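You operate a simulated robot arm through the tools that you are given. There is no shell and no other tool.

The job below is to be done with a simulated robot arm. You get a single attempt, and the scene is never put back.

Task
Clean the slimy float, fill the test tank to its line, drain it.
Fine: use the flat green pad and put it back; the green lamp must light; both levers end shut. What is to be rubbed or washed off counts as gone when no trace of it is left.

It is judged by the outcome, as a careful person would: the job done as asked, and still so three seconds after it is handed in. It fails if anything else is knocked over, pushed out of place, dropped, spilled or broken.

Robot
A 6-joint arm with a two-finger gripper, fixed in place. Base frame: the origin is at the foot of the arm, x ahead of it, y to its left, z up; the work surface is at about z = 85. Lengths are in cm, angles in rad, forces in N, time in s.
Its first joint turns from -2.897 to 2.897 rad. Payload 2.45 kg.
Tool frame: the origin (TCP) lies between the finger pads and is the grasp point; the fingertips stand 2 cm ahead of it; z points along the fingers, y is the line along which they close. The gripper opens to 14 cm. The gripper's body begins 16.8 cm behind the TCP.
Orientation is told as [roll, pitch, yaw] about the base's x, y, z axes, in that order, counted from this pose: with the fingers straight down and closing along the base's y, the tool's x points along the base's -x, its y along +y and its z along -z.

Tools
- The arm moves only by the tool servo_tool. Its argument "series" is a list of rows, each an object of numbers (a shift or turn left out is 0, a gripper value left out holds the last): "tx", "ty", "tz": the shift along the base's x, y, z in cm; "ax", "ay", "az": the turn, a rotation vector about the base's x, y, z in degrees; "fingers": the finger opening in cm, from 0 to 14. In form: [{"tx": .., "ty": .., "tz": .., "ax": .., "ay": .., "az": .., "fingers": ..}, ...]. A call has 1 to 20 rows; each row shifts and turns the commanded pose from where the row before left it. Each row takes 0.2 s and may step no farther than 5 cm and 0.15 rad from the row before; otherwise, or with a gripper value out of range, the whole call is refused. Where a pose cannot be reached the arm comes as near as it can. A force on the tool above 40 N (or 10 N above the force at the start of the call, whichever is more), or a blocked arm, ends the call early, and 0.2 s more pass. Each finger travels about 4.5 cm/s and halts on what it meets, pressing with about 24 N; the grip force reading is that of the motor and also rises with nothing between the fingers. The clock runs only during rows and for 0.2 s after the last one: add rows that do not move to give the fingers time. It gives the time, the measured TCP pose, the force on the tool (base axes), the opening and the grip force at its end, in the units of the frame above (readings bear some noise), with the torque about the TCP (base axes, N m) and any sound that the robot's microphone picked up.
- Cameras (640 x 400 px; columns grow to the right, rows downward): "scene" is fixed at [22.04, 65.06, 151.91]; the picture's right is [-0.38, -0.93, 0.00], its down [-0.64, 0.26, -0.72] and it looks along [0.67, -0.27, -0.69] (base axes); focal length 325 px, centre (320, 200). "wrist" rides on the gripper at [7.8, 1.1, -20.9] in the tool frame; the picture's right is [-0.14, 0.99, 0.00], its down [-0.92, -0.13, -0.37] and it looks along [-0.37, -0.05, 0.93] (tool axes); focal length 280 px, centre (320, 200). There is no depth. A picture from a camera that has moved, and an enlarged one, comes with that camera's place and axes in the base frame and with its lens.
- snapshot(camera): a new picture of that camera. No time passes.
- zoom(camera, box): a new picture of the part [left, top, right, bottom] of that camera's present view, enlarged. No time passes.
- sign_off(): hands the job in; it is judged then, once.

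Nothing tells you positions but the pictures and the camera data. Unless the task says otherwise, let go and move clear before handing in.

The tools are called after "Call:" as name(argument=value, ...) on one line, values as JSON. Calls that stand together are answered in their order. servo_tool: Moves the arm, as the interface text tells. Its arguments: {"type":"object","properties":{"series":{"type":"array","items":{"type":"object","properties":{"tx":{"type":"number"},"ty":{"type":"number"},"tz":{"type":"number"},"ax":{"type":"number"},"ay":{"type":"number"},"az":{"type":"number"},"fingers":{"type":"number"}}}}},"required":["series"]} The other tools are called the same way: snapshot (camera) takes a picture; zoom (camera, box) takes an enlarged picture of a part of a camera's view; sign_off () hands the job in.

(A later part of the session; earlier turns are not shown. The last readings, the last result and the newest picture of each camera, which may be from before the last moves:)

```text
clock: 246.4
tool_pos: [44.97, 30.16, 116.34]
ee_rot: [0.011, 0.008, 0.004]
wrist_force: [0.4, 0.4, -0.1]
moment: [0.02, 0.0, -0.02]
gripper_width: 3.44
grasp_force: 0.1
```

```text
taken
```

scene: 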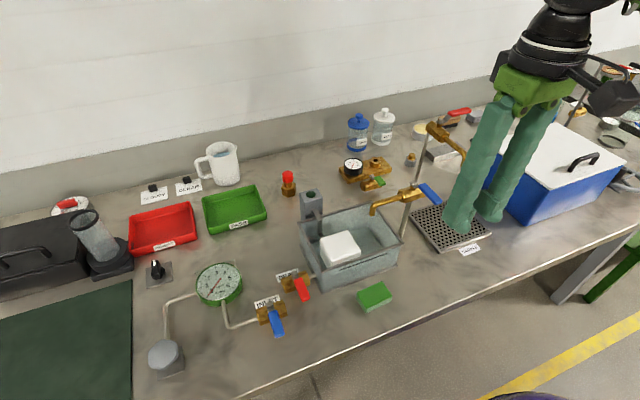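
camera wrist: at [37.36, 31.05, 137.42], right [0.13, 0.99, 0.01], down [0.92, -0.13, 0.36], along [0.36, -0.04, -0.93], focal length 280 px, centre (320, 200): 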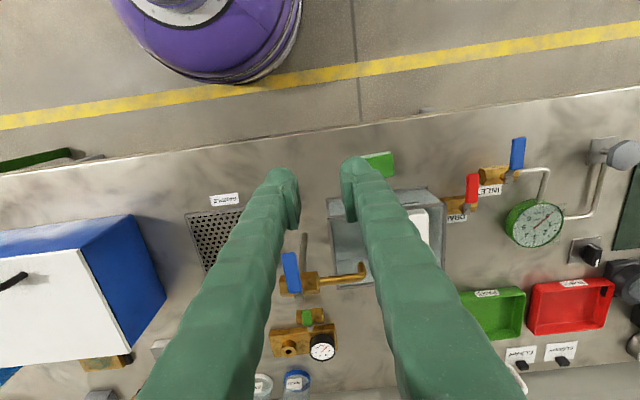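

The blue tap stands alone – the red one is on another post further back. I open the fingers for a clear view of it.

Call:
servo_tool(series=[{"fingers": 14, "ty": -2}, {"ty": -2}, {}, {}, {}, {}])

Call:
snapshot(camera="wrist")

Call:
zoom(camera="wrist", box=[230, 190, 400, 320])

Call:
zoom(camera="scene", box=[360, 160, 460, 250])

```text
clock: 247.8
tool_pos: [45.15, 26.4, 116.48]
ee_rot: [0.011, 0.007, 0.002]
wrist_force: [-0.3, 0.8, 0.1]
moment: [-0.02, 0.0, 0.02]
gripper_width: 14.0
grasp_force: 0.0
```

```text
taken
camera wrist: at [37.39, 27.23, 137.42], right [0.13, 0.99, 0.01], down [0.92, -0.13, 0.36], along [0.36, -0.04, -0.93], focal length 280 px, centre (320, 200)
```

wrist: 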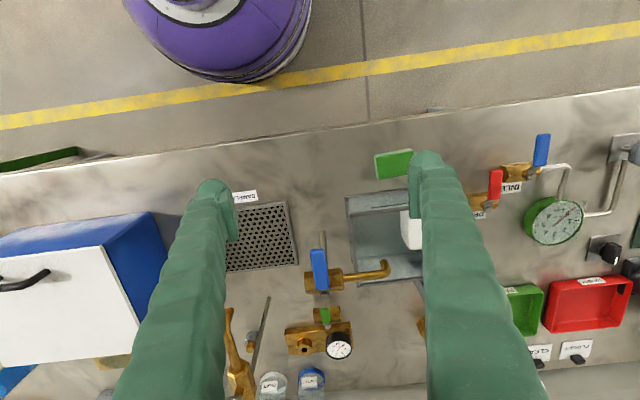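

```text
3.08 times, centred on (315, 255) of wrist
camera zoom: at [37.39, 27.23, 137.42], right [0.13, 0.99, 0.01], down [0.92, -0.13, 0.36], along [0.36, -0.04, -0.93], focal length 863 px, centre (335, 31)
```

zoom: 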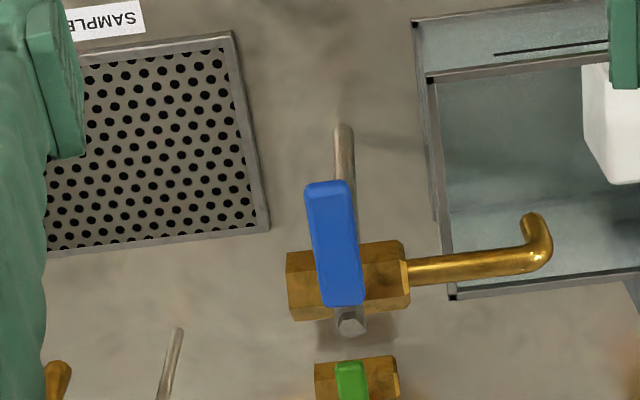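

```text
4.44 times, centred on (410, 205) of scene
camera zoom: at [22.04, 65.06, 151.91], right [-0.38, -0.93, 0.0], down [-0.64, 0.26, -0.72], along [0.67, -0.27, -0.69], focal length 1443 px, centre (-80, 178)
```

zoom: 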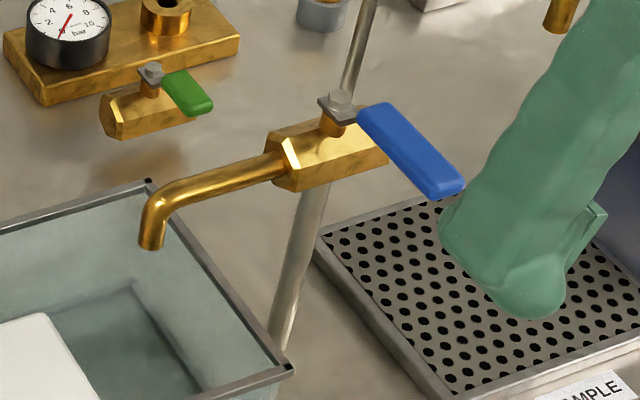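

The tap's body lies along y, its lever points to −x at y≈24.6, pivot ≈(64.9, 24.6), lever height ≈105. I move above it with a narrow opening.

Call:
servo_tool(series=[{"tx": 3.9, "ty": -0.4, "fingers": 3.2}, {"tx": 3.9, "ty": -0.4}, {"tx": 3.9, "ty": -0.4}, {"tx": 3.8, "ty": -0.4}, {}, {}])

Call:
zoom(camera="wrist", box=[250, 110, 390, 230])

Call:
zoom(camera="scene", box=[360, 120, 480, 240])

```text
clock: 249.2
tool_pos: [60.56, 24.74, 116.43]
ee_rot: [0.008, 0.007, 0.004]
wrist_force: [-0.3, 0.2, 0.6]
moment: [0.02, 0.05, 0.0]
gripper_width: 3.23
grasp_force: 0.0
```

```text
3.33 times, centred on (320, 170) of wrist
camera zoom: at [52.92, 25.58, 137.48], right [0.13, 0.99, 0.01], down [0.92, -0.13, 0.36], along [0.36, -0.04, -0.93], focal length 935 px, centre (320, 300)
```

zoom: 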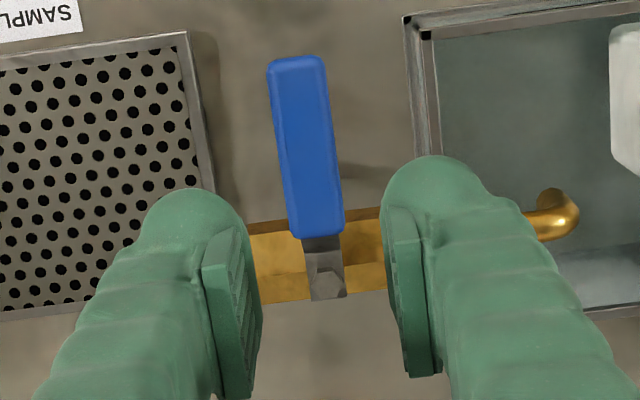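

```text
3.33 times, centred on (420, 180) of scene
camera zoom: at [22.04, 65.06, 151.91], right [-0.38, -0.93, 0.0], down [-0.64, 0.26, -0.72], along [0.67, -0.27, -0.69], focal length 1082 px, centre (-13, 267)
```

zoom: 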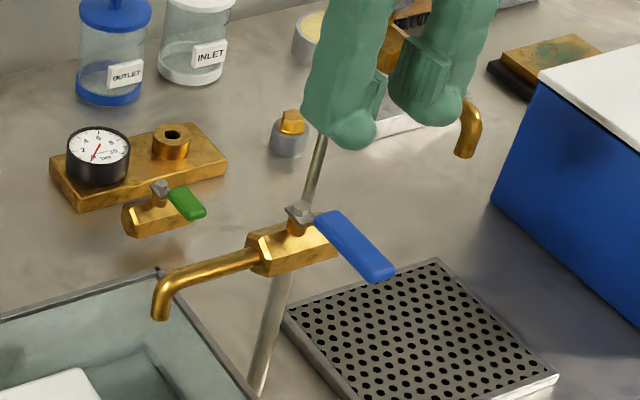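

Call:
servo_tool(series=[{"tz": -4}, {"tz": -4}, {"tz": -2}, {}])

Call:
zoom(camera="wrist", box=[250, 110, 390, 230])

Call:
zoom(camera="scene", box=[360, 120, 480, 240])

```text
clock: 250.2
tool_pos: [60.44, 24.9, 106.32]
ee_rot: [0.01, 0.007, 0.004]
wrist_force: [0.0, -0.2, -1.2]
moment: [-0.01, 0.02, 0.02]
gripper_width: 3.2
grasp_force: 0.0
```

```text
3.33 times, centred on (320, 170) of wrist
camera zoom: at [52.77, 25.65, 127.35], right [0.13, 0.99, 0.01], down [0.92, -0.13, 0.36], along [0.36, -0.04, -0.93], focal length 935 px, centre (320, 300)
```

zoom: 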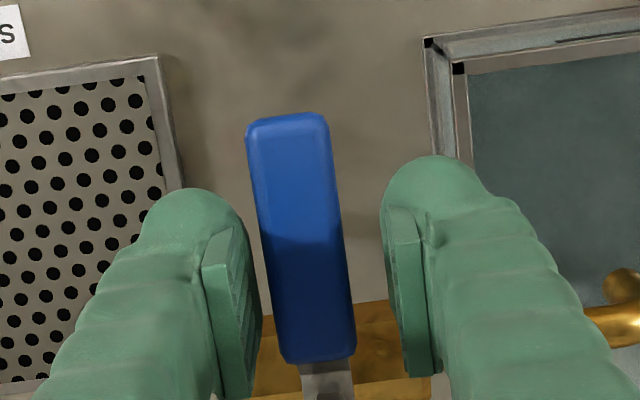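

```text
3.33 times, centred on (420, 180) of scene
camera zoom: at [22.04, 65.06, 151.91], right [-0.38, -0.93, 0.0], down [-0.64, 0.26, -0.72], along [0.67, -0.27, -0.69], focal length 1082 px, centre (-13, 267)
```

zoom: 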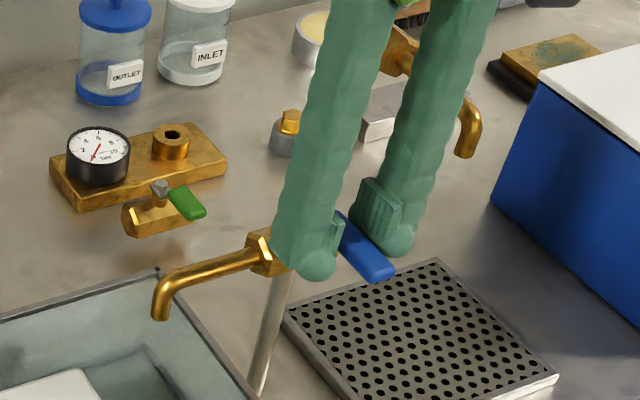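

Call:
servo_tool(series=[{"tz": -0.7, "ty": -0.05}, {"tz": -0.6}, {}])

Call:
zoom(camera="scene", box=[390, 160, 450, 215])

```text
clock: 251.0
tool_pos: [60.49, 24.74, 105.14]
ee_rot: [0.012, 0.007, 0.005]
wrist_force: [0.5, -0.2, -0.3]
moment: [0.0, -0.02, 0.01]
gripper_width: 3.22
grasp_force: 0.0
```

```text
7.27 times, centred on (420, 188) of scene
camera zoom: at [22.04, 65.06, 151.91], right [-0.38, -0.93, 0.0], down [-0.64, 0.26, -0.72], along [0.67, -0.27, -0.69], focal length 2361 px, centre (-407, 291)
```

zoom: 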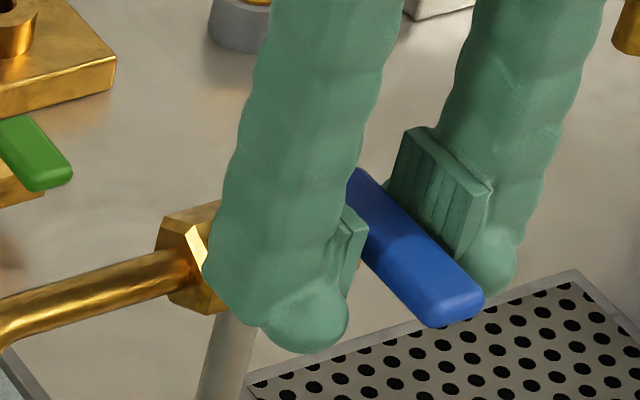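

Handle is between the pads. I turn it gently toward +y and watch.

Call:
servo_tool(series=[{"tx": 0.045, "ty": 0.634, "az": -8}, {"tx": 0.131, "ty": 0.621, "az": -8}, {"tx": 0.217, "ty": 0.597, "az": -8}, {}])

Call:
zoom(camera="scene", box=[350, 150, 450, 250])

Call:
zoom(camera="wrist", box=[250, 110, 390, 230])

```text
clock: 252.0
tool_pos: [60.98, 26.41, 105.15]
ee_rot: [0.011, 0.006, -0.418]
wrist_force: [0.3, -0.2, -0.1]
moment: [-0.01, -0.01, -0.01]
gripper_width: 3.24
grasp_force: 0.1
```

```text
4.00 times, centred on (400, 200) of scene
camera zoom: at [22.04, 65.06, 151.91], right [-0.38, -0.93, 0.0], down [-0.64, 0.26, -0.72], along [0.67, -0.27, -0.69], focal length 1298 px, centre (0, 200)
```

zoom: 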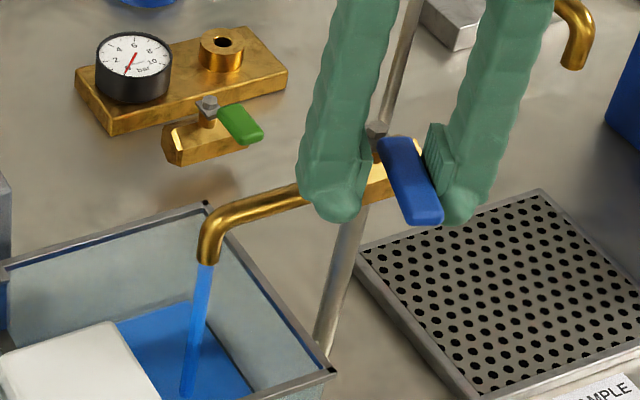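

```text
3.33 times, centred on (320, 170) of wrist
camera zoom: at [54.23, 30.45, 126.14], right [0.53, 0.85, 0.01], down [0.79, -0.49, 0.36], along [0.31, -0.18, -0.93], focal length 935 px, centre (320, 300)
```

zoom: 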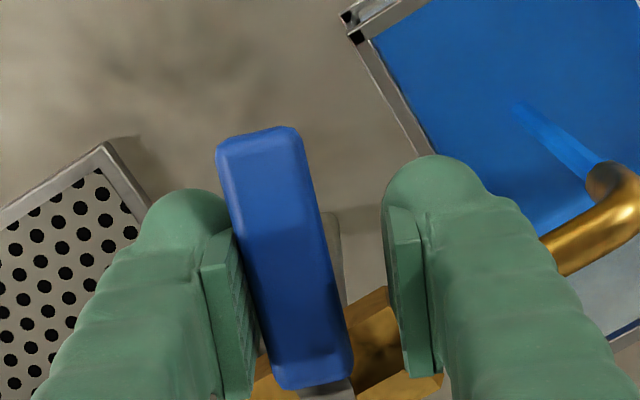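

Blue water now pours from the spout into the tank – this is the filler. I check the level and rate.

Call:
zoom(camera="scene", box=[290, 180, 420, 300])

Call:
servo_tool(series=[{}, {}, {}, {}])

Call:
zoom(camera="scene", box=[290, 180, 420, 300])

```text
3.33 times, centred on (355, 240) of scene
camera zoom: at [22.04, 65.06, 151.91], right [-0.38, -0.93, 0.0], down [-0.64, 0.26, -0.72], along [0.67, -0.27, -0.69], focal length 1082 px, centre (203, 67)
```

zoom: 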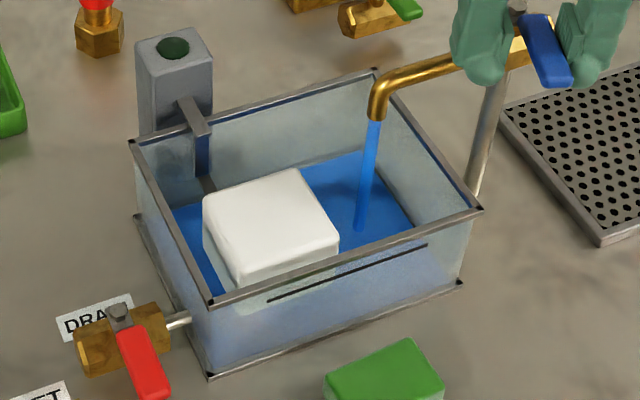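

```text
clock: 253.0
tool_pos: [60.84, 26.56, 105.22]
ee_rot: [0.011, 0.008, -0.415]
wrist_force: [-0.1, 0.6, -0.2]
moment: [0.01, -0.01, -0.01]
gripper_width: 3.2
grasp_force: 0.1
```

```text
3.33 times, centred on (355, 240) of scene
camera zoom: at [22.04, 65.06, 151.91], right [-0.38, -0.93, 0.0], down [-0.64, 0.26, -0.72], along [0.67, -0.27, -0.69], focal length 1082 px, centre (203, 67)
```

zoom: 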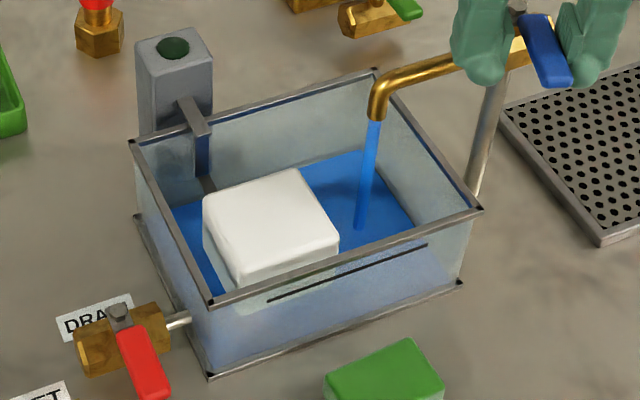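

The level is just above the floor and rises slowly at this opening – good for control. I wait and watch.

Call:
servo_tool(series=[{}, {}, {}, {}, {}, {}, {}, {}, {}, {}, {}, {}, {}, {}, {}, {}, {}, {}, {}, {}])

Call:
zoom(camera="scene", box=[290, 180, 420, 300])

```text
clock: 257.2
tool_pos: [60.9, 26.55, 105.13]
ee_rot: [0.01, 0.007, -0.416]
wrist_force: [-0.1, 0.3, -0.2]
moment: [-0.03, 0.0, 0.02]
gripper_width: 3.2
grasp_force: 0.0
```

```text
3.33 times, centred on (355, 240) of scene
camera zoom: at [22.04, 65.06, 151.91], right [-0.38, -0.93, 0.0], down [-0.64, 0.26, -0.72], along [0.67, -0.27, -0.69], focal length 1082 px, centre (203, 67)
```

zoom: 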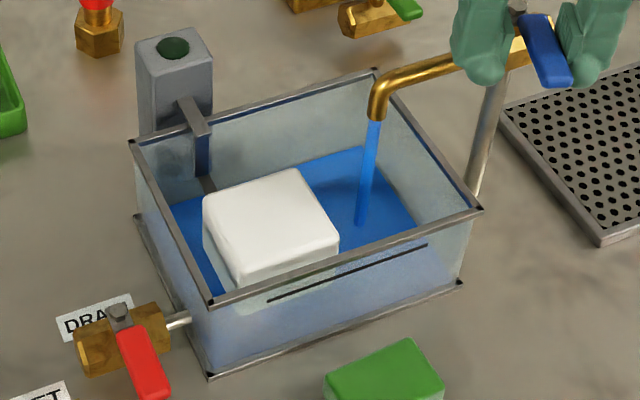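

Call:
servo_tool(series=[{}, {}, {}, {}, {}, {}, {}, {}, {}, {}, {}, {}, {}, {}, {}, {}, {}, {}, {}, {}])

Call:
servo_tool(series=[{}, {}, {}, {}, {}, {}, {}, {}, {}, {}, {}, {}, {}, {}, {}, {}, {}, {}, {}, {}])

Call:
zoom(camera="scene", box=[290, 180, 420, 300])

```text
clock: 261.4
tool_pos: [60.9, 26.48, 105.16]
ee_rot: [0.01, 0.006, -0.416]
wrist_force: [1.0, 0.1, -0.9]
moment: [0.02, 0.02, 0.03]
gripper_width: 3.19
grasp_force: 0.1
```

```text
clock: 265.6
tool_pos: [60.94, 26.58, 105.16]
ee_rot: [0.011, 0.007, -0.415]
wrist_force: [-0.5, -0.4, -0.6]
moment: [0.0, 0.01, 0.0]
gripper_width: 3.21
grasp_force: 0.0
```

```text
3.33 times, centred on (355, 240) of scene
camera zoom: at [22.04, 65.06, 151.91], right [-0.38, -0.93, 0.0], down [-0.64, 0.26, -0.72], along [0.67, -0.27, -0.69], focal length 1082 px, centre (203, 67)
```

zoom: 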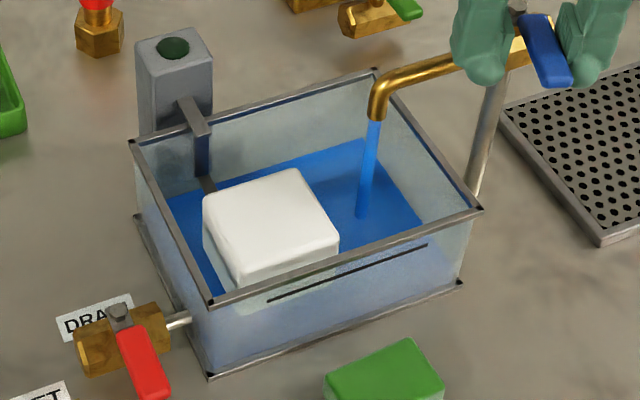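

Rising ~0.08 cm/s; I open a little more to speed up.

Call:
servo_tool(series=[{"tx": 0.298, "ty": 0.561, "az": -8}, {}, {}, {}, {}, {}, {}, {}, {}, {}, {}, {}, {}, {}, {}, {}, {}, {}, {}, {}])

Call:
zoom(camera="scene", box=[290, 180, 420, 300])

Call:
servo_tool(series=[{}, {}, {}, {}, {}, {}, {}, {}, {}, {}, {}, {}, {}, {}, {}, {}, {}, {}, {}, {}])

Call:
zoom(camera="scene", box=[290, 180, 420, 300])

```text
clock: 269.8
tool_pos: [61.23, 27.14, 105.16]
ee_rot: [0.01, 0.007, -0.555]
wrist_force: [0.4, 0.9, -0.3]
moment: [0.0, 0.0, 0.0]
gripper_width: 3.2
grasp_force: 0.0
```

```text
3.33 times, centred on (355, 240) of scene
camera zoom: at [22.04, 65.06, 151.91], right [-0.38, -0.93, 0.0], down [-0.64, 0.26, -0.72], along [0.67, -0.27, -0.69], focal length 1082 px, centre (203, 67)
```

zoom: 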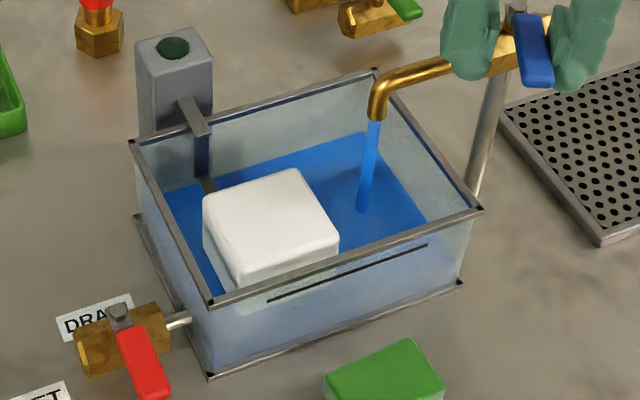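

```text
clock: 274.0
tool_pos: [61.36, 27.19, 105.19]
ee_rot: [0.009, 0.006, -0.554]
wrist_force: [0.4, 0.3, 0.7]
moment: [0.0, -0.02, 0.0]
gripper_width: 3.22
grasp_force: 0.1
```

```text
3.33 times, centred on (355, 240) of scene
camera zoom: at [22.04, 65.06, 151.91], right [-0.38, -0.93, 0.0], down [-0.64, 0.26, -0.72], along [0.67, -0.27, -0.69], focal length 1082 px, centre (203, 67)
```

zoom: 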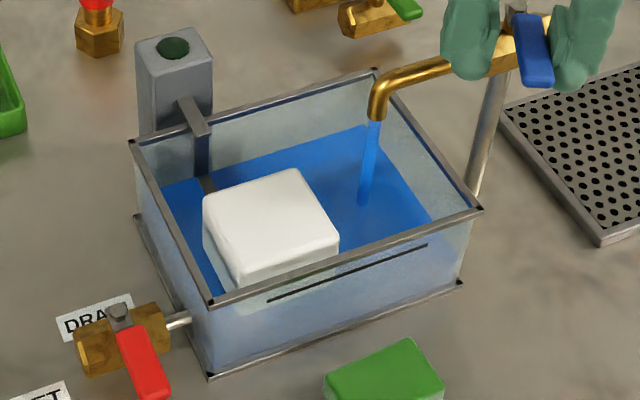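

Level ≈ z 88.7, rising 0.19 cm/s; the line is at ≈91.9. Continue and watch closely.

Call:
servo_tool(series=[{}, {}, {}, {}, {}, {}, {}, {}, {}, {}, {}, {}, {}, {}, {}, {}, {}, {}, {}, {}])

Call:
zoom(camera="scene", box=[290, 180, 420, 300])

Call:
servo_tool(series=[{}, {}, {}, {}, {}, {}, {}, {}, {}, {}, {}, {}])

Call:
zoom(camera="scene", box=[290, 180, 420, 300])

```text
clock: 278.2
tool_pos: [61.2, 27.08, 105.09]
ee_rot: [0.011, 0.008, -0.555]
wrist_force: [0.1, -0.1, 0.1]
moment: [-0.01, -0.01, -0.02]
gripper_width: 3.21
grasp_force: 0.1
```

```text
3.33 times, centred on (355, 240) of scene
camera zoom: at [22.04, 65.06, 151.91], right [-0.38, -0.93, 0.0], down [-0.64, 0.26, -0.72], along [0.67, -0.27, -0.69], focal length 1082 px, centre (203, 67)
```

zoom: 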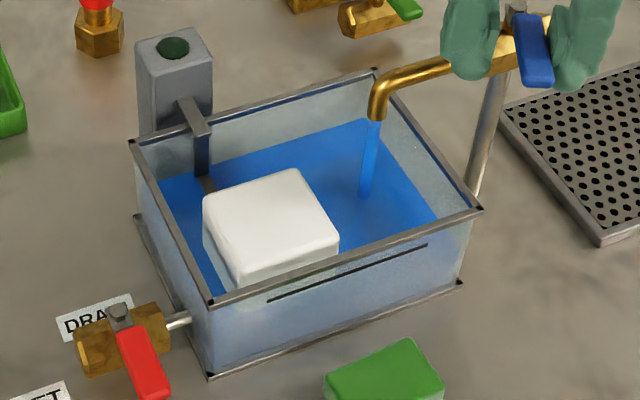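

```text
clock: 280.8
tool_pos: [61.24, 27.04, 105.09]
ee_rot: [0.012, 0.007, -0.556]
wrist_force: [-0.2, 0.0, 0.6]
moment: [0.0, 0.02, 0.02]
gripper_width: 3.21
grasp_force: 0.0
```

```text
3.33 times, centred on (355, 240) of scene
camera zoom: at [22.04, 65.06, 151.91], right [-0.38, -0.93, 0.0], down [-0.64, 0.26, -0.72], along [0.67, -0.27, -0.69], focal length 1082 px, centre (203, 67)
```

zoom: 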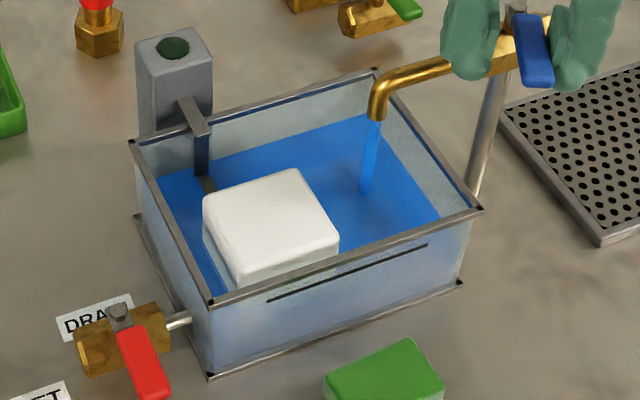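

Call:
servo_tool(series=[{}, {}, {}, {}, {}, {}, {}, {}, {}, {}, {}, {}, {}, {}, {}, {}, {}, {}])

Call:
zoom(camera="scene", box=[290, 180, 420, 300])

Call:
zoom(camera="scene", box=[320, 230, 410, 290])

```text
clock: 284.6
tool_pos: [61.16, 27.08, 105.13]
ee_rot: [0.008, 0.008, -0.555]
wrist_force: [0.0, 0.2, 0.4]
moment: [0.0, 0.01, -0.01]
gripper_width: 3.24
grasp_force: 0.1
```

```text
3.33 times, centred on (355, 240) of scene
camera zoom: at [22.04, 65.06, 151.91], right [-0.38, -0.93, 0.0], down [-0.64, 0.26, -0.72], along [0.67, -0.27, -0.69], focal length 1082 px, centre (203, 67)
```

zoom: 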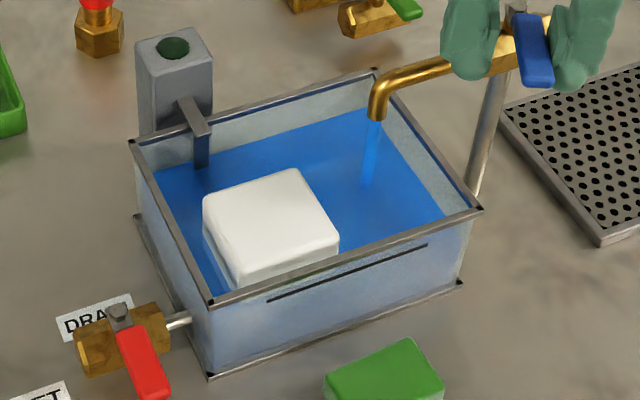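

```text
6.67 times, centred on (365, 260) of scene
camera zoom: at [22.04, 65.06, 151.91], right [-0.38, -0.93, 0.0], down [-0.64, 0.26, -0.72], along [0.67, -0.27, -0.69], focal length 2164 px, centre (20, -200)
```

zoom: 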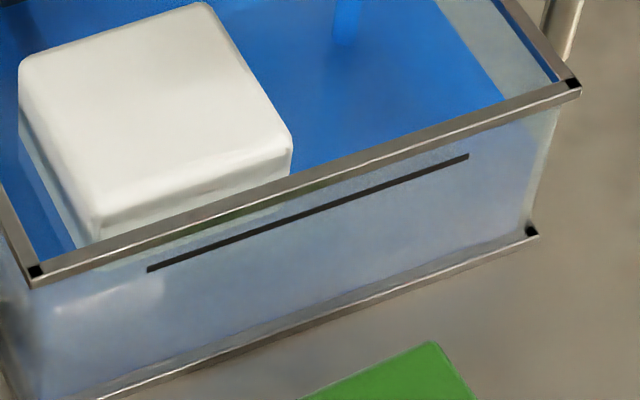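

Call:
servo_tool(series=[{}, {}, {}, {}, {}, {}, {}, {}, {}, {}, {}, {}])

Call:
zoom(camera="scene", box=[290, 180, 420, 300])

Call:
zoom(camera="scene", box=[345, 195, 405, 240])

Call:
zoom(camera="scene", box=[320, 230, 410, 290])

```text
clock: 287.2
tool_pos: [61.26, 27.11, 105.08]
ee_rot: [0.01, 0.007, -0.554]
wrist_force: [-0.2, 0.0, -0.4]
moment: [-0.01, 0.0, 0.02]
gripper_width: 3.22
grasp_force: 0.0
```

```text
3.33 times, centred on (355, 240) of scene
camera zoom: at [22.04, 65.06, 151.91], right [-0.38, -0.93, 0.0], down [-0.64, 0.26, -0.72], along [0.67, -0.27, -0.69], focal length 1082 px, centre (203, 67)
```

zoom: 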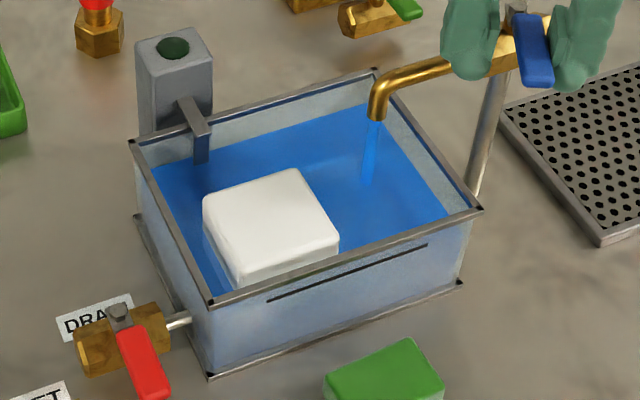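

```text
8.89 times, centred on (375, 218) of scene
camera zoom: at [22.04, 65.06, 151.91], right [-0.38, -0.93, 0.0], down [-0.64, 0.26, -0.72], along [0.67, -0.27, -0.69], focal length 2885 px, centre (-169, 44)
```

zoom: 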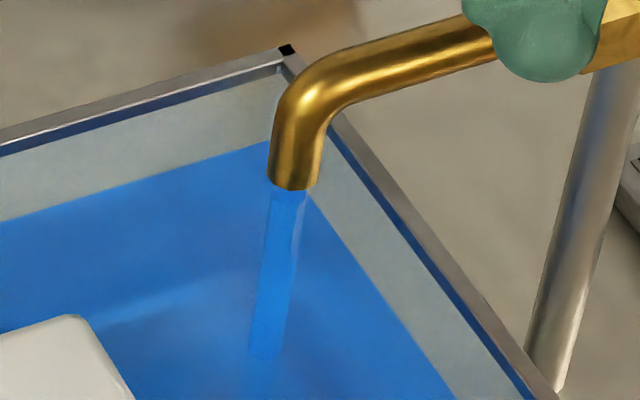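

```text
6.67 times, centred on (365, 260) of scene
camera zoom: at [22.04, 65.06, 151.91], right [-0.38, -0.93, 0.0], down [-0.64, 0.26, -0.72], along [0.67, -0.27, -0.69], focal length 2164 px, centre (20, -200)
```

zoom: 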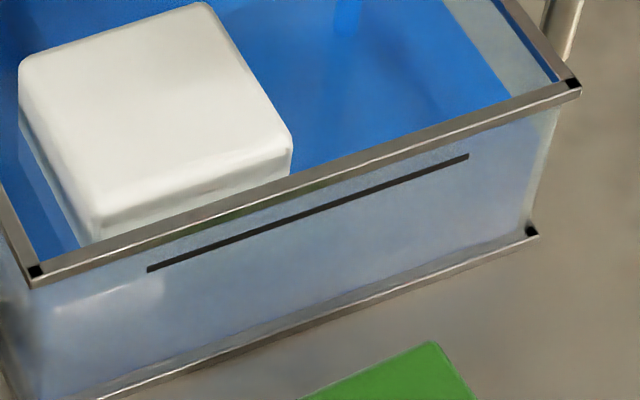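

Level ≈ 90.8; about 1 cm to the line. Continue in short steps and watch float and lamp.

Call:
servo_tool(series=[{}, {}, {}, {}, {}, {}, {}, {}, {}, {}, {}, {}])

Call:
zoom(camera="scene", box=[290, 180, 420, 300])

Call:
zoom(camera="scene", box=[345, 195, 405, 240])

Call:
zoom(camera="scene", box=[320, 230, 410, 290])

```text
clock: 289.8
tool_pos: [61.29, 27.04, 105.03]
ee_rot: [0.012, 0.007, -0.556]
wrist_force: [0.3, -0.7, 0.0]
moment: [-0.01, 0.01, -0.02]
gripper_width: 3.21
grasp_force: 0.2
```

```text
3.33 times, centred on (355, 240) of scene
camera zoom: at [22.04, 65.06, 151.91], right [-0.38, -0.93, 0.0], down [-0.64, 0.26, -0.72], along [0.67, -0.27, -0.69], focal length 1082 px, centre (203, 67)
```

zoom: 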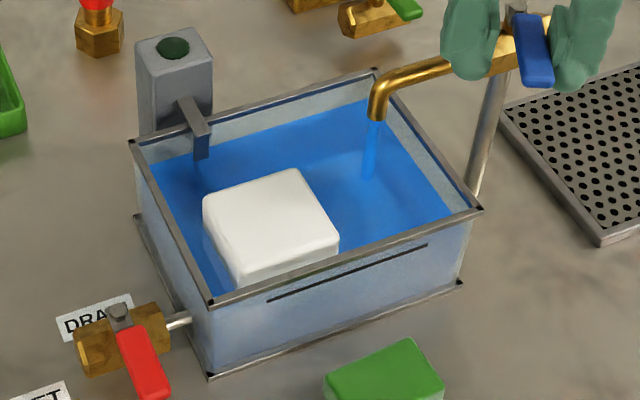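

```text
8.89 times, centred on (375, 218) of scene
camera zoom: at [22.04, 65.06, 151.91], right [-0.38, -0.93, 0.0], down [-0.64, 0.26, -0.72], along [0.67, -0.27, -0.69], focal length 2885 px, centre (-169, 44)
```

zoom: 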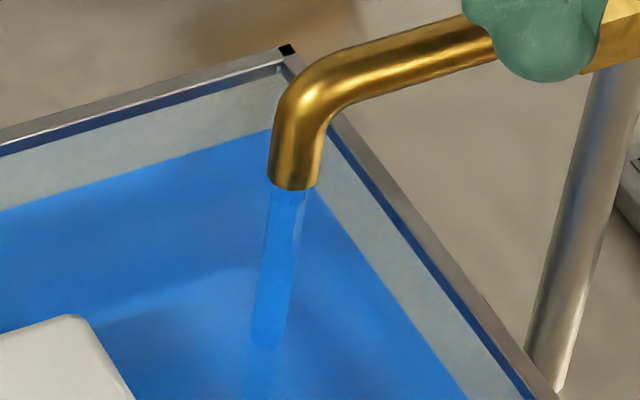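

```text
6.67 times, centred on (365, 260) of scene
camera zoom: at [22.04, 65.06, 151.91], right [-0.38, -0.93, 0.0], down [-0.64, 0.26, -0.72], along [0.67, -0.27, -0.69], focal length 2164 px, centre (20, -200)
```

zoom: 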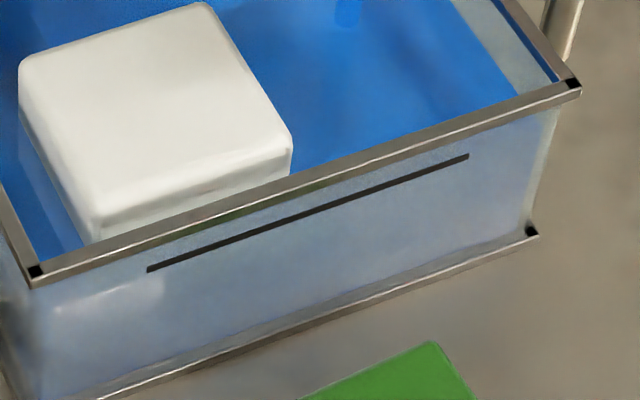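

Close now; I reduce the tap to a trickle and approach the line slowly.

Call:
servo_tool(series=[{"tx": -0.298, "ty": -0.561, "az": 8}, {"tx": -0.217, "ty": -0.597, "az": 8}, {}, {}])

Call:
zoom(camera="scene", box=[290, 180, 420, 300])

Call:
zoom(camera="scene", box=[345, 195, 405, 240])

Call:
zoom(camera="wrist", box=[250, 110, 390, 230])

```text
clock: 290.8
tool_pos: [60.7, 25.99, 105.05]
ee_rot: [0.01, 0.006, -0.275]
wrist_force: [-0.5, -0.5, -0.2]
moment: [-0.02, 0.0, -0.01]
gripper_width: 3.23
grasp_force: 0.3
```

```text
3.33 times, centred on (355, 240) of scene
camera zoom: at [22.04, 65.06, 151.91], right [-0.38, -0.93, 0.0], down [-0.64, 0.26, -0.72], along [0.67, -0.27, -0.69], focal length 1082 px, centre (203, 67)
```

zoom: 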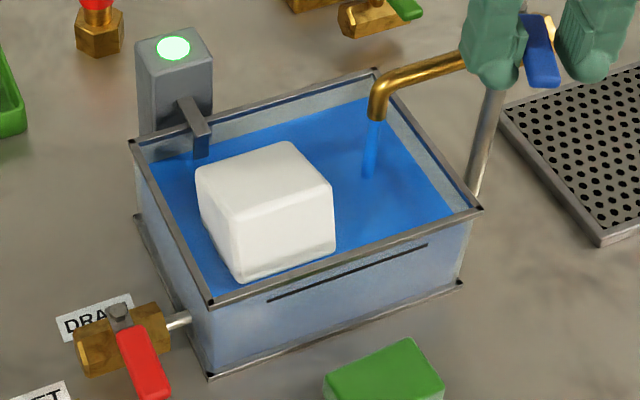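

```text
8.89 times, centred on (375, 218) of scene
camera zoom: at [22.04, 65.06, 151.91], right [-0.38, -0.93, 0.0], down [-0.64, 0.26, -0.72], along [0.67, -0.27, -0.69], focal length 2885 px, centre (-169, 44)
```

zoom: 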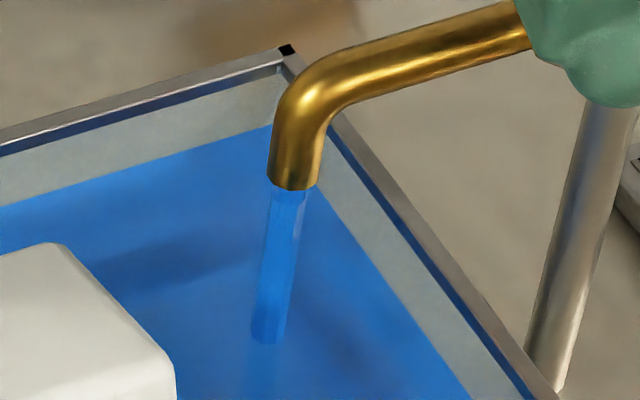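

```text
3.33 times, centred on (320, 170) of wrist
camera zoom: at [53.59, 28.88, 126.08], right [0.4, 0.92, 0.01], down [0.85, -0.38, 0.36], along [0.33, -0.14, -0.93], focal length 935 px, centre (320, 300)
```

zoom: 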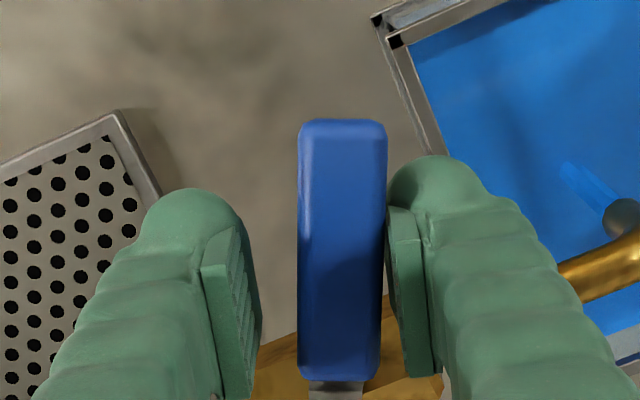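

The float has popped up and the green lamp is lit. I shut the tap fully now.

Call:
servo_tool(series=[{"tx": -0.131, "ty": -0.621, "az": 8}, {"tx": -0.045, "ty": -0.634, "az": 8}, {"tx": 0.04, "ty": -0.5, "az": 7}, {"ty": -0.2}, {}])

Call:
zoom(camera="scene", box=[290, 180, 420, 300])

Call:
zoom(camera="scene", box=[320, 230, 410, 290])

Call:
zoom(camera="wrist", box=[250, 110, 390, 230])

```text
clock: 292.0
tool_pos: [60.51, 23.86, 104.95]
ee_rot: [0.011, 0.008, 0.126]
wrist_force: [-0.8, 2.1, -0.6]
moment: [-0.04, -0.02, 0.02]
gripper_width: 3.39
grasp_force: 1.5
```

```text
3.33 times, centred on (355, 240) of scene
camera zoom: at [22.04, 65.06, 151.91], right [-0.38, -0.93, 0.0], down [-0.64, 0.26, -0.72], along [0.67, -0.27, -0.69], focal length 1082 px, centre (203, 67)
```

zoom: 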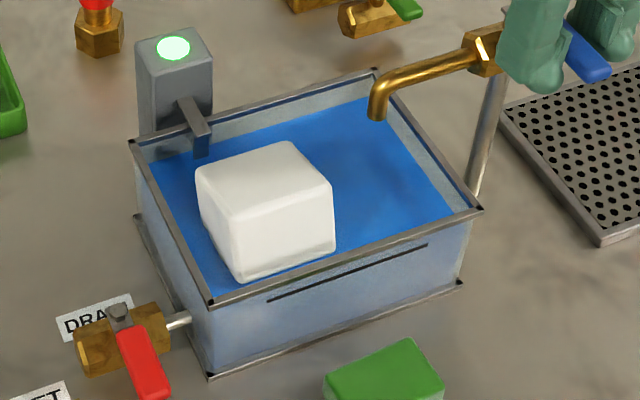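

```text
6.67 times, centred on (365, 260) of scene
camera zoom: at [22.04, 65.06, 151.91], right [-0.38, -0.93, 0.0], down [-0.64, 0.26, -0.72], along [0.67, -0.27, -0.69], focal length 2164 px, centre (20, -200)
```

zoom: 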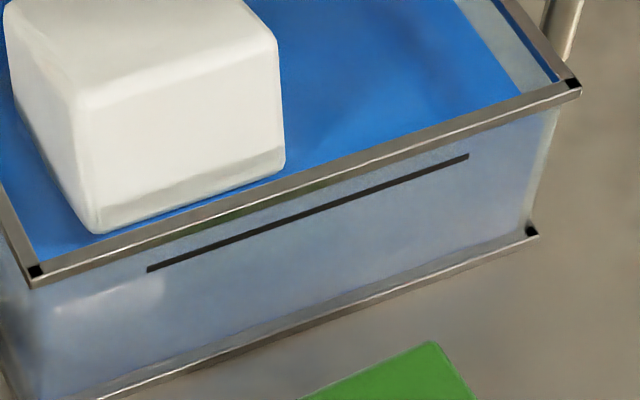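

```text
3.33 times, centred on (320, 170) of wrist
camera zoom: at [52.84, 23.82, 126.13], right [0.01, 1.0, 0.01], down [0.93, -0.02, 0.36], along [0.36, 0.0, -0.93], focal length 935 px, centre (320, 300)
```

zoom: 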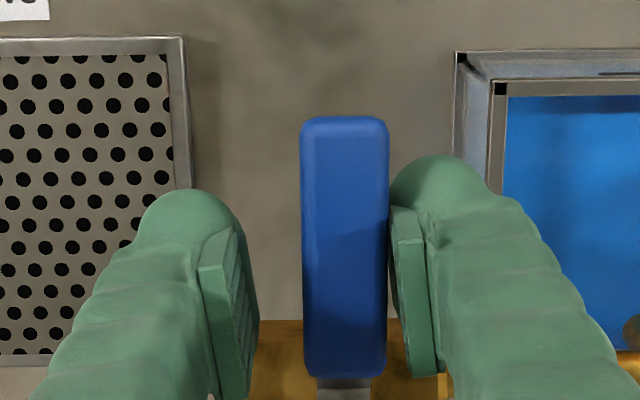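

Call:
zoom(camera="scene", box=[310, 215, 365, 275])

Call:
zoom(camera="scene", box=[345, 195, 405, 240])

```text
6.67 times, centred on (338, 245) of scene
camera zoom: at [22.04, 65.06, 151.91], right [-0.38, -0.93, 0.0], down [-0.64, 0.26, -0.72], along [0.67, -0.27, -0.69], focal length 2164 px, centre (203, -100)
```

zoom: 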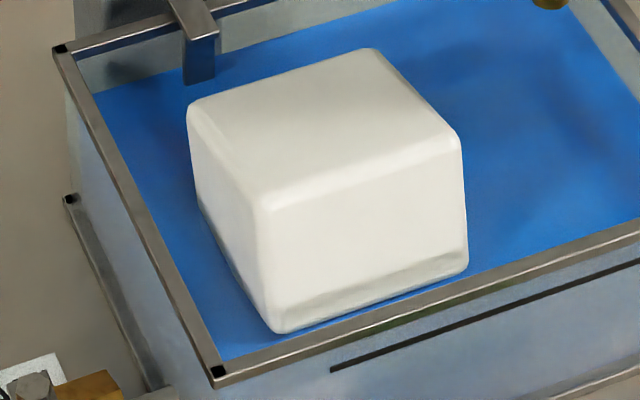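

```text
8.89 times, centred on (375, 218) of scene
camera zoom: at [22.04, 65.06, 151.91], right [-0.38, -0.93, 0.0], down [-0.64, 0.26, -0.72], along [0.67, -0.27, -0.69], focal length 2885 px, centre (-169, 44)
```

zoom: 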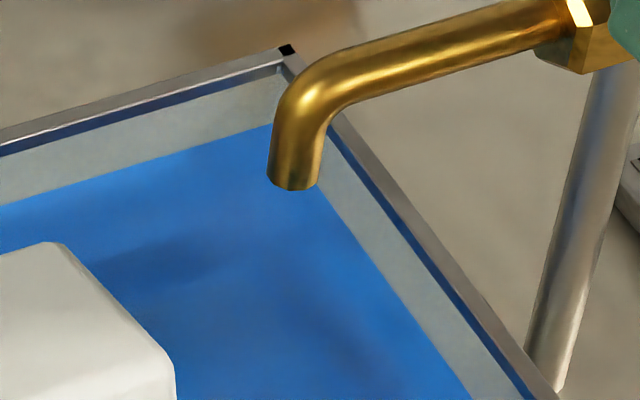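

The tap is shut, lamp lit. I check how the water surface compares with the line.

Call:
zoom(camera="scene", box=[365, 236, 400, 262])

Call:
zoom(camera="scene", box=[312, 262, 352, 292])

Call:
snapshot(camera="wrist")

```text
15.38 times, centred on (382, 249) of scene
camera zoom: at [22.04, 65.06, 151.91], right [-0.38, -0.93, 0.0], down [-0.64, 0.26, -0.72], along [0.67, -0.27, -0.69], focal length 4994 px, centre (-642, -554)
```

zoom: 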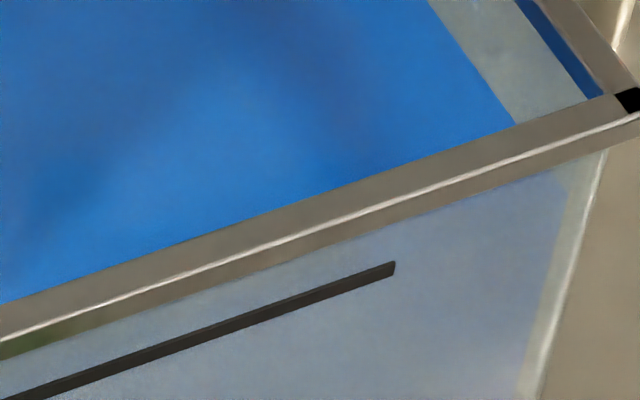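

```text
13.33 times, centred on (332, 277) of scene
camera zoom: at [22.04, 65.06, 151.91], right [-0.38, -0.93, 0.0], down [-0.64, 0.26, -0.72], along [0.67, -0.27, -0.69], focal length 4328 px, centre (160, -827)
```

zoom: 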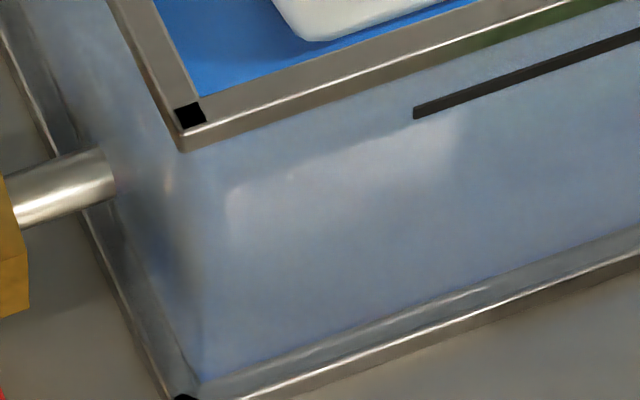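

```text
taken
camera wrist: at [52.84, 23.82, 126.13], right [0.01, 1.0, 0.01], down [0.93, -0.02, 0.36], along [0.36, 0.0, -0.93], focal length 280 px, centre (320, 200)
```

wrist: 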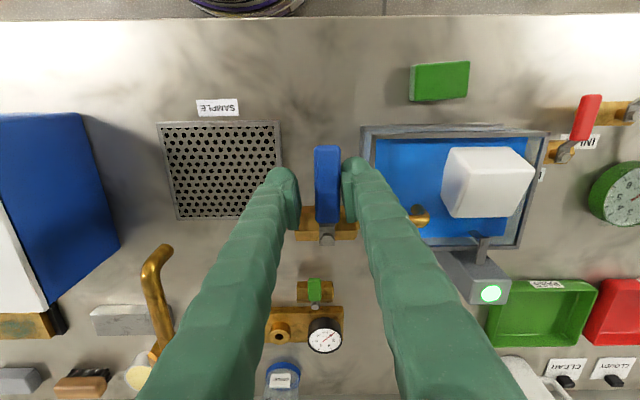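

Lamp is on, but geometry suggests the water is still ~0.5 cm under the mark. I add a little more at a trickle.

Call:
servo_tool(series=[{"tx": -0.04, "ty": 0.7, "az": -7}, {"tx": 0.045, "ty": 0.634, "az": -8}, {"tx": 0.131, "ty": 0.621, "az": -8}, {"tx": 0.217, "ty": 0.597, "az": -8}, {}, {}, {}, {}, {}, {}, {}, {}, {}, {}, {}])

Call:
zoom(camera="scene", box=[290, 180, 420, 300])

Call:
zoom(camera="scene", box=[365, 236, 400, 262])

```text
clock: 295.2
tool_pos: [60.87, 26.48, 105.09]
ee_rot: [0.01, 0.007, -0.414]
wrist_force: [0.5, 0.2, 0.5]
moment: [-0.01, -0.02, 0.04]
gripper_width: 3.21
grasp_force: 0.0
```

```text
3.33 times, centred on (355, 240) of scene
camera zoom: at [22.04, 65.06, 151.91], right [-0.38, -0.93, 0.0], down [-0.64, 0.26, -0.72], along [0.67, -0.27, -0.69], focal length 1082 px, centre (203, 67)
```

zoom: 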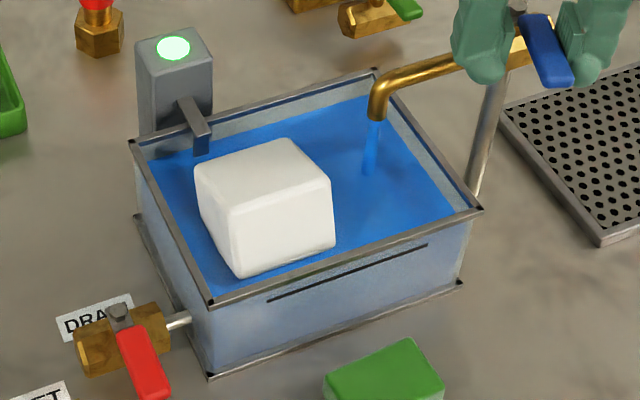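

```text
15.38 times, centred on (382, 249) of scene
camera zoom: at [22.04, 65.06, 151.91], right [-0.38, -0.93, 0.0], down [-0.64, 0.26, -0.72], along [0.67, -0.27, -0.69], focal length 4994 px, centre (-642, -554)
```

zoom: 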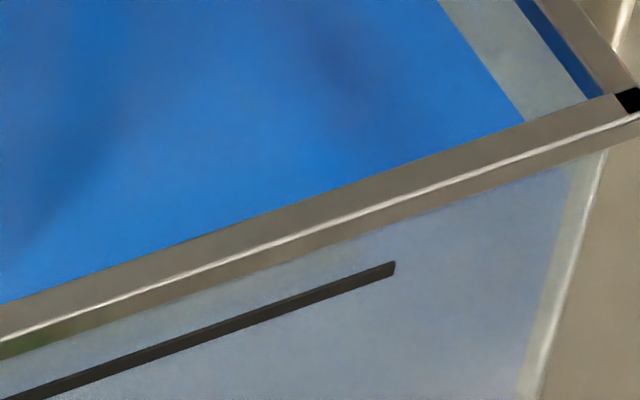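

Call:
servo_tool(series=[{}, {}, {}, {}, {}, {}, {"tx": -0.217, "ty": -0.597, "az": 8}, {"tx": -0.131, "ty": -0.621, "az": 8}, {"tx": -0.045, "ty": -0.634, "az": 8}, {"tx": 0.04, "ty": -0.5, "az": 7}, {"ty": -0.2}, {"ty": -0.1}, {}])

Call:
zoom(camera="scene", box=[290, 180, 420, 300])

Call:
zoom(camera="scene", box=[365, 236, 400, 262])

Call:
zoom(camera="wrist", box=[250, 110, 390, 230])

```text
clock: 298.0
tool_pos: [60.67, 23.83, 105.1]
ee_rot: [0.012, 0.007, 0.126]
wrist_force: [-0.2, 3.9, 2.3]
moment: [-0.02, 0.01, -0.1]
gripper_width: 3.51
grasp_force: 2.5
```

```text
3.33 times, centred on (355, 240) of scene
camera zoom: at [22.04, 65.06, 151.91], right [-0.38, -0.93, 0.0], down [-0.64, 0.26, -0.72], along [0.67, -0.27, -0.69], focal length 1082 px, centre (203, 67)
```

zoom: 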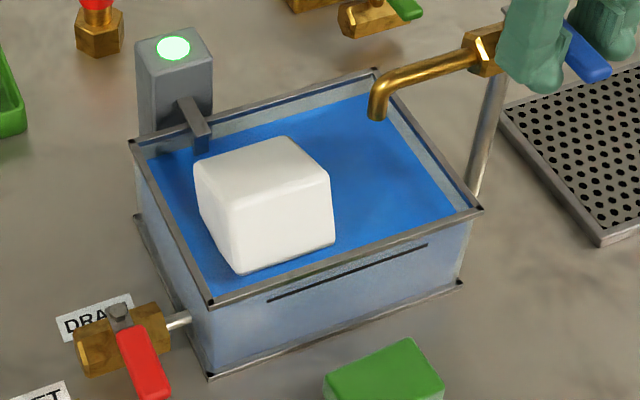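

```text
15.38 times, centred on (382, 249) of scene
camera zoom: at [22.04, 65.06, 151.91], right [-0.38, -0.93, 0.0], down [-0.64, 0.26, -0.72], along [0.67, -0.27, -0.69], focal length 4994 px, centre (-642, -554)
```

zoom: 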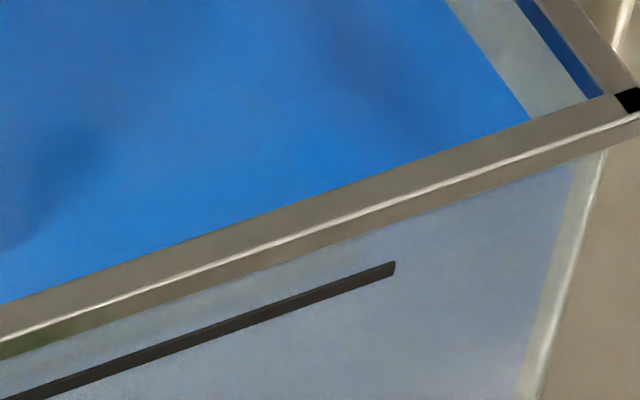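

```text
3.33 times, centred on (320, 170) of wrist
camera zoom: at [52.89, 23.74, 126.1], right [0.01, 1.0, 0.01], down [0.93, -0.02, 0.36], along [0.36, 0.0, -0.93], focal length 935 px, centre (320, 300)
```

zoom: 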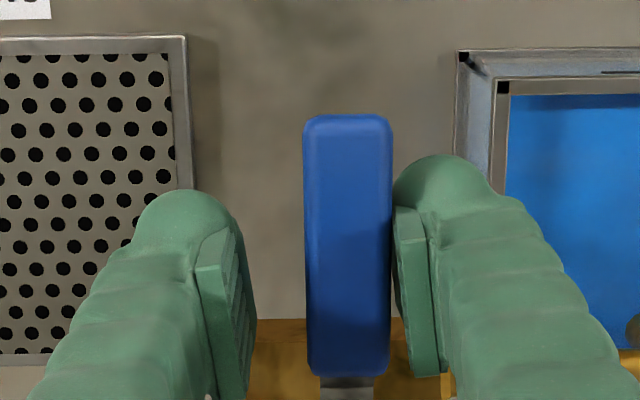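

Water is at the line with the lamp lit, tap shut. Now to the drain: lift clear and move to the red lever.

Call:
servo_tool(series=[{"ty": 0.6}, {"tz": 4}, {"tz": 4}, {"tx": -0.486, "ty": 4.38, "az": -1.03, "fingers": 3.0}, {"tx": -0.486, "ty": 4.38, "az": -1.03}, {"tx": -0.486, "ty": 4.38, "az": -1.03}, {"tx": -0.486, "ty": 4.38, "az": -1.03}, {"tx": -0.486, "ty": 4.38, "az": -1.03}, {"tx": -0.486, "ty": 4.38, "az": -1.03}, {"tx": -0.486, "ty": 4.38, "az": -1.03}, {"tz": -4}, {"tz": -4}, {}])

Call:
zoom(camera="wrist", box=[260, 130, 380, 230])

Call:
snapshot(camera="scene")

Call:
zoom(camera="scene", box=[360, 120, 480, 240])

```text
clock: 300.8
tool_pos: [56.85, 54.99, 105.24]
ee_rot: [0.009, 0.007, -0.003]
wrist_force: [-0.5, 0.8, 0.2]
moment: [0.0, 0.04, -0.02]
gripper_width: 2.99
grasp_force: 0.2
```

```text
4.00 times, centred on (320, 180) of wrist
camera zoom: at [49.17, 55.88, 126.15], right [0.14, 0.99, 0.01], down [0.92, -0.13, 0.36], along [0.36, -0.04, -0.93], focal length 1122 px, centre (320, 280)
```

zoom: 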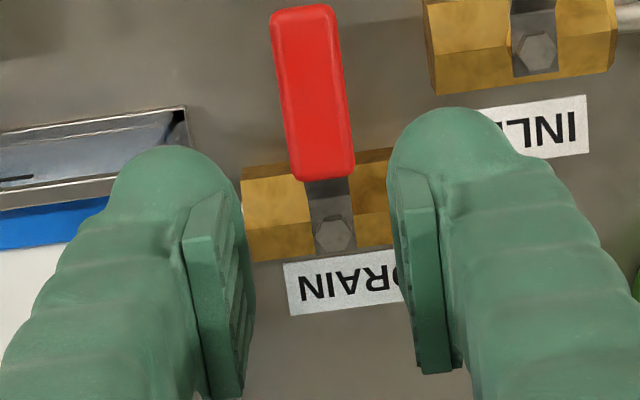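

```text
taken
```

scene: 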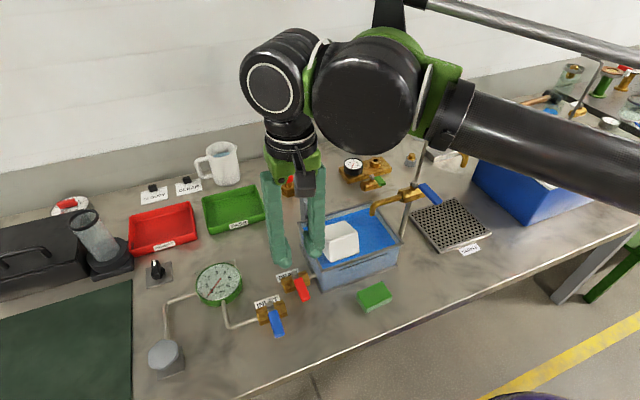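

```text
3.33 times, centred on (420, 180) of scene
camera zoom: at [22.04, 65.06, 151.91], right [-0.38, -0.93, 0.0], down [-0.64, 0.26, -0.72], along [0.67, -0.27, -0.69], focal length 1082 px, centre (-13, 267)
```

zoom: 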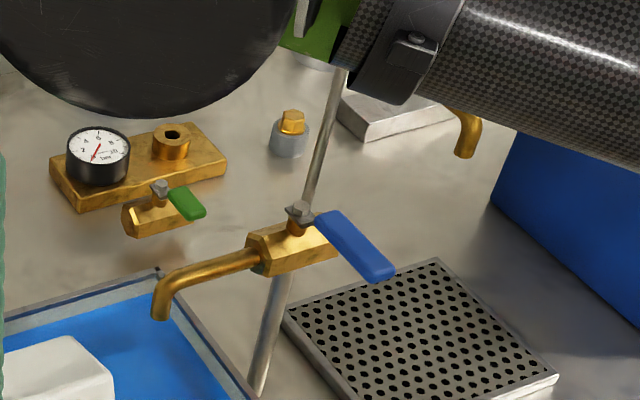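

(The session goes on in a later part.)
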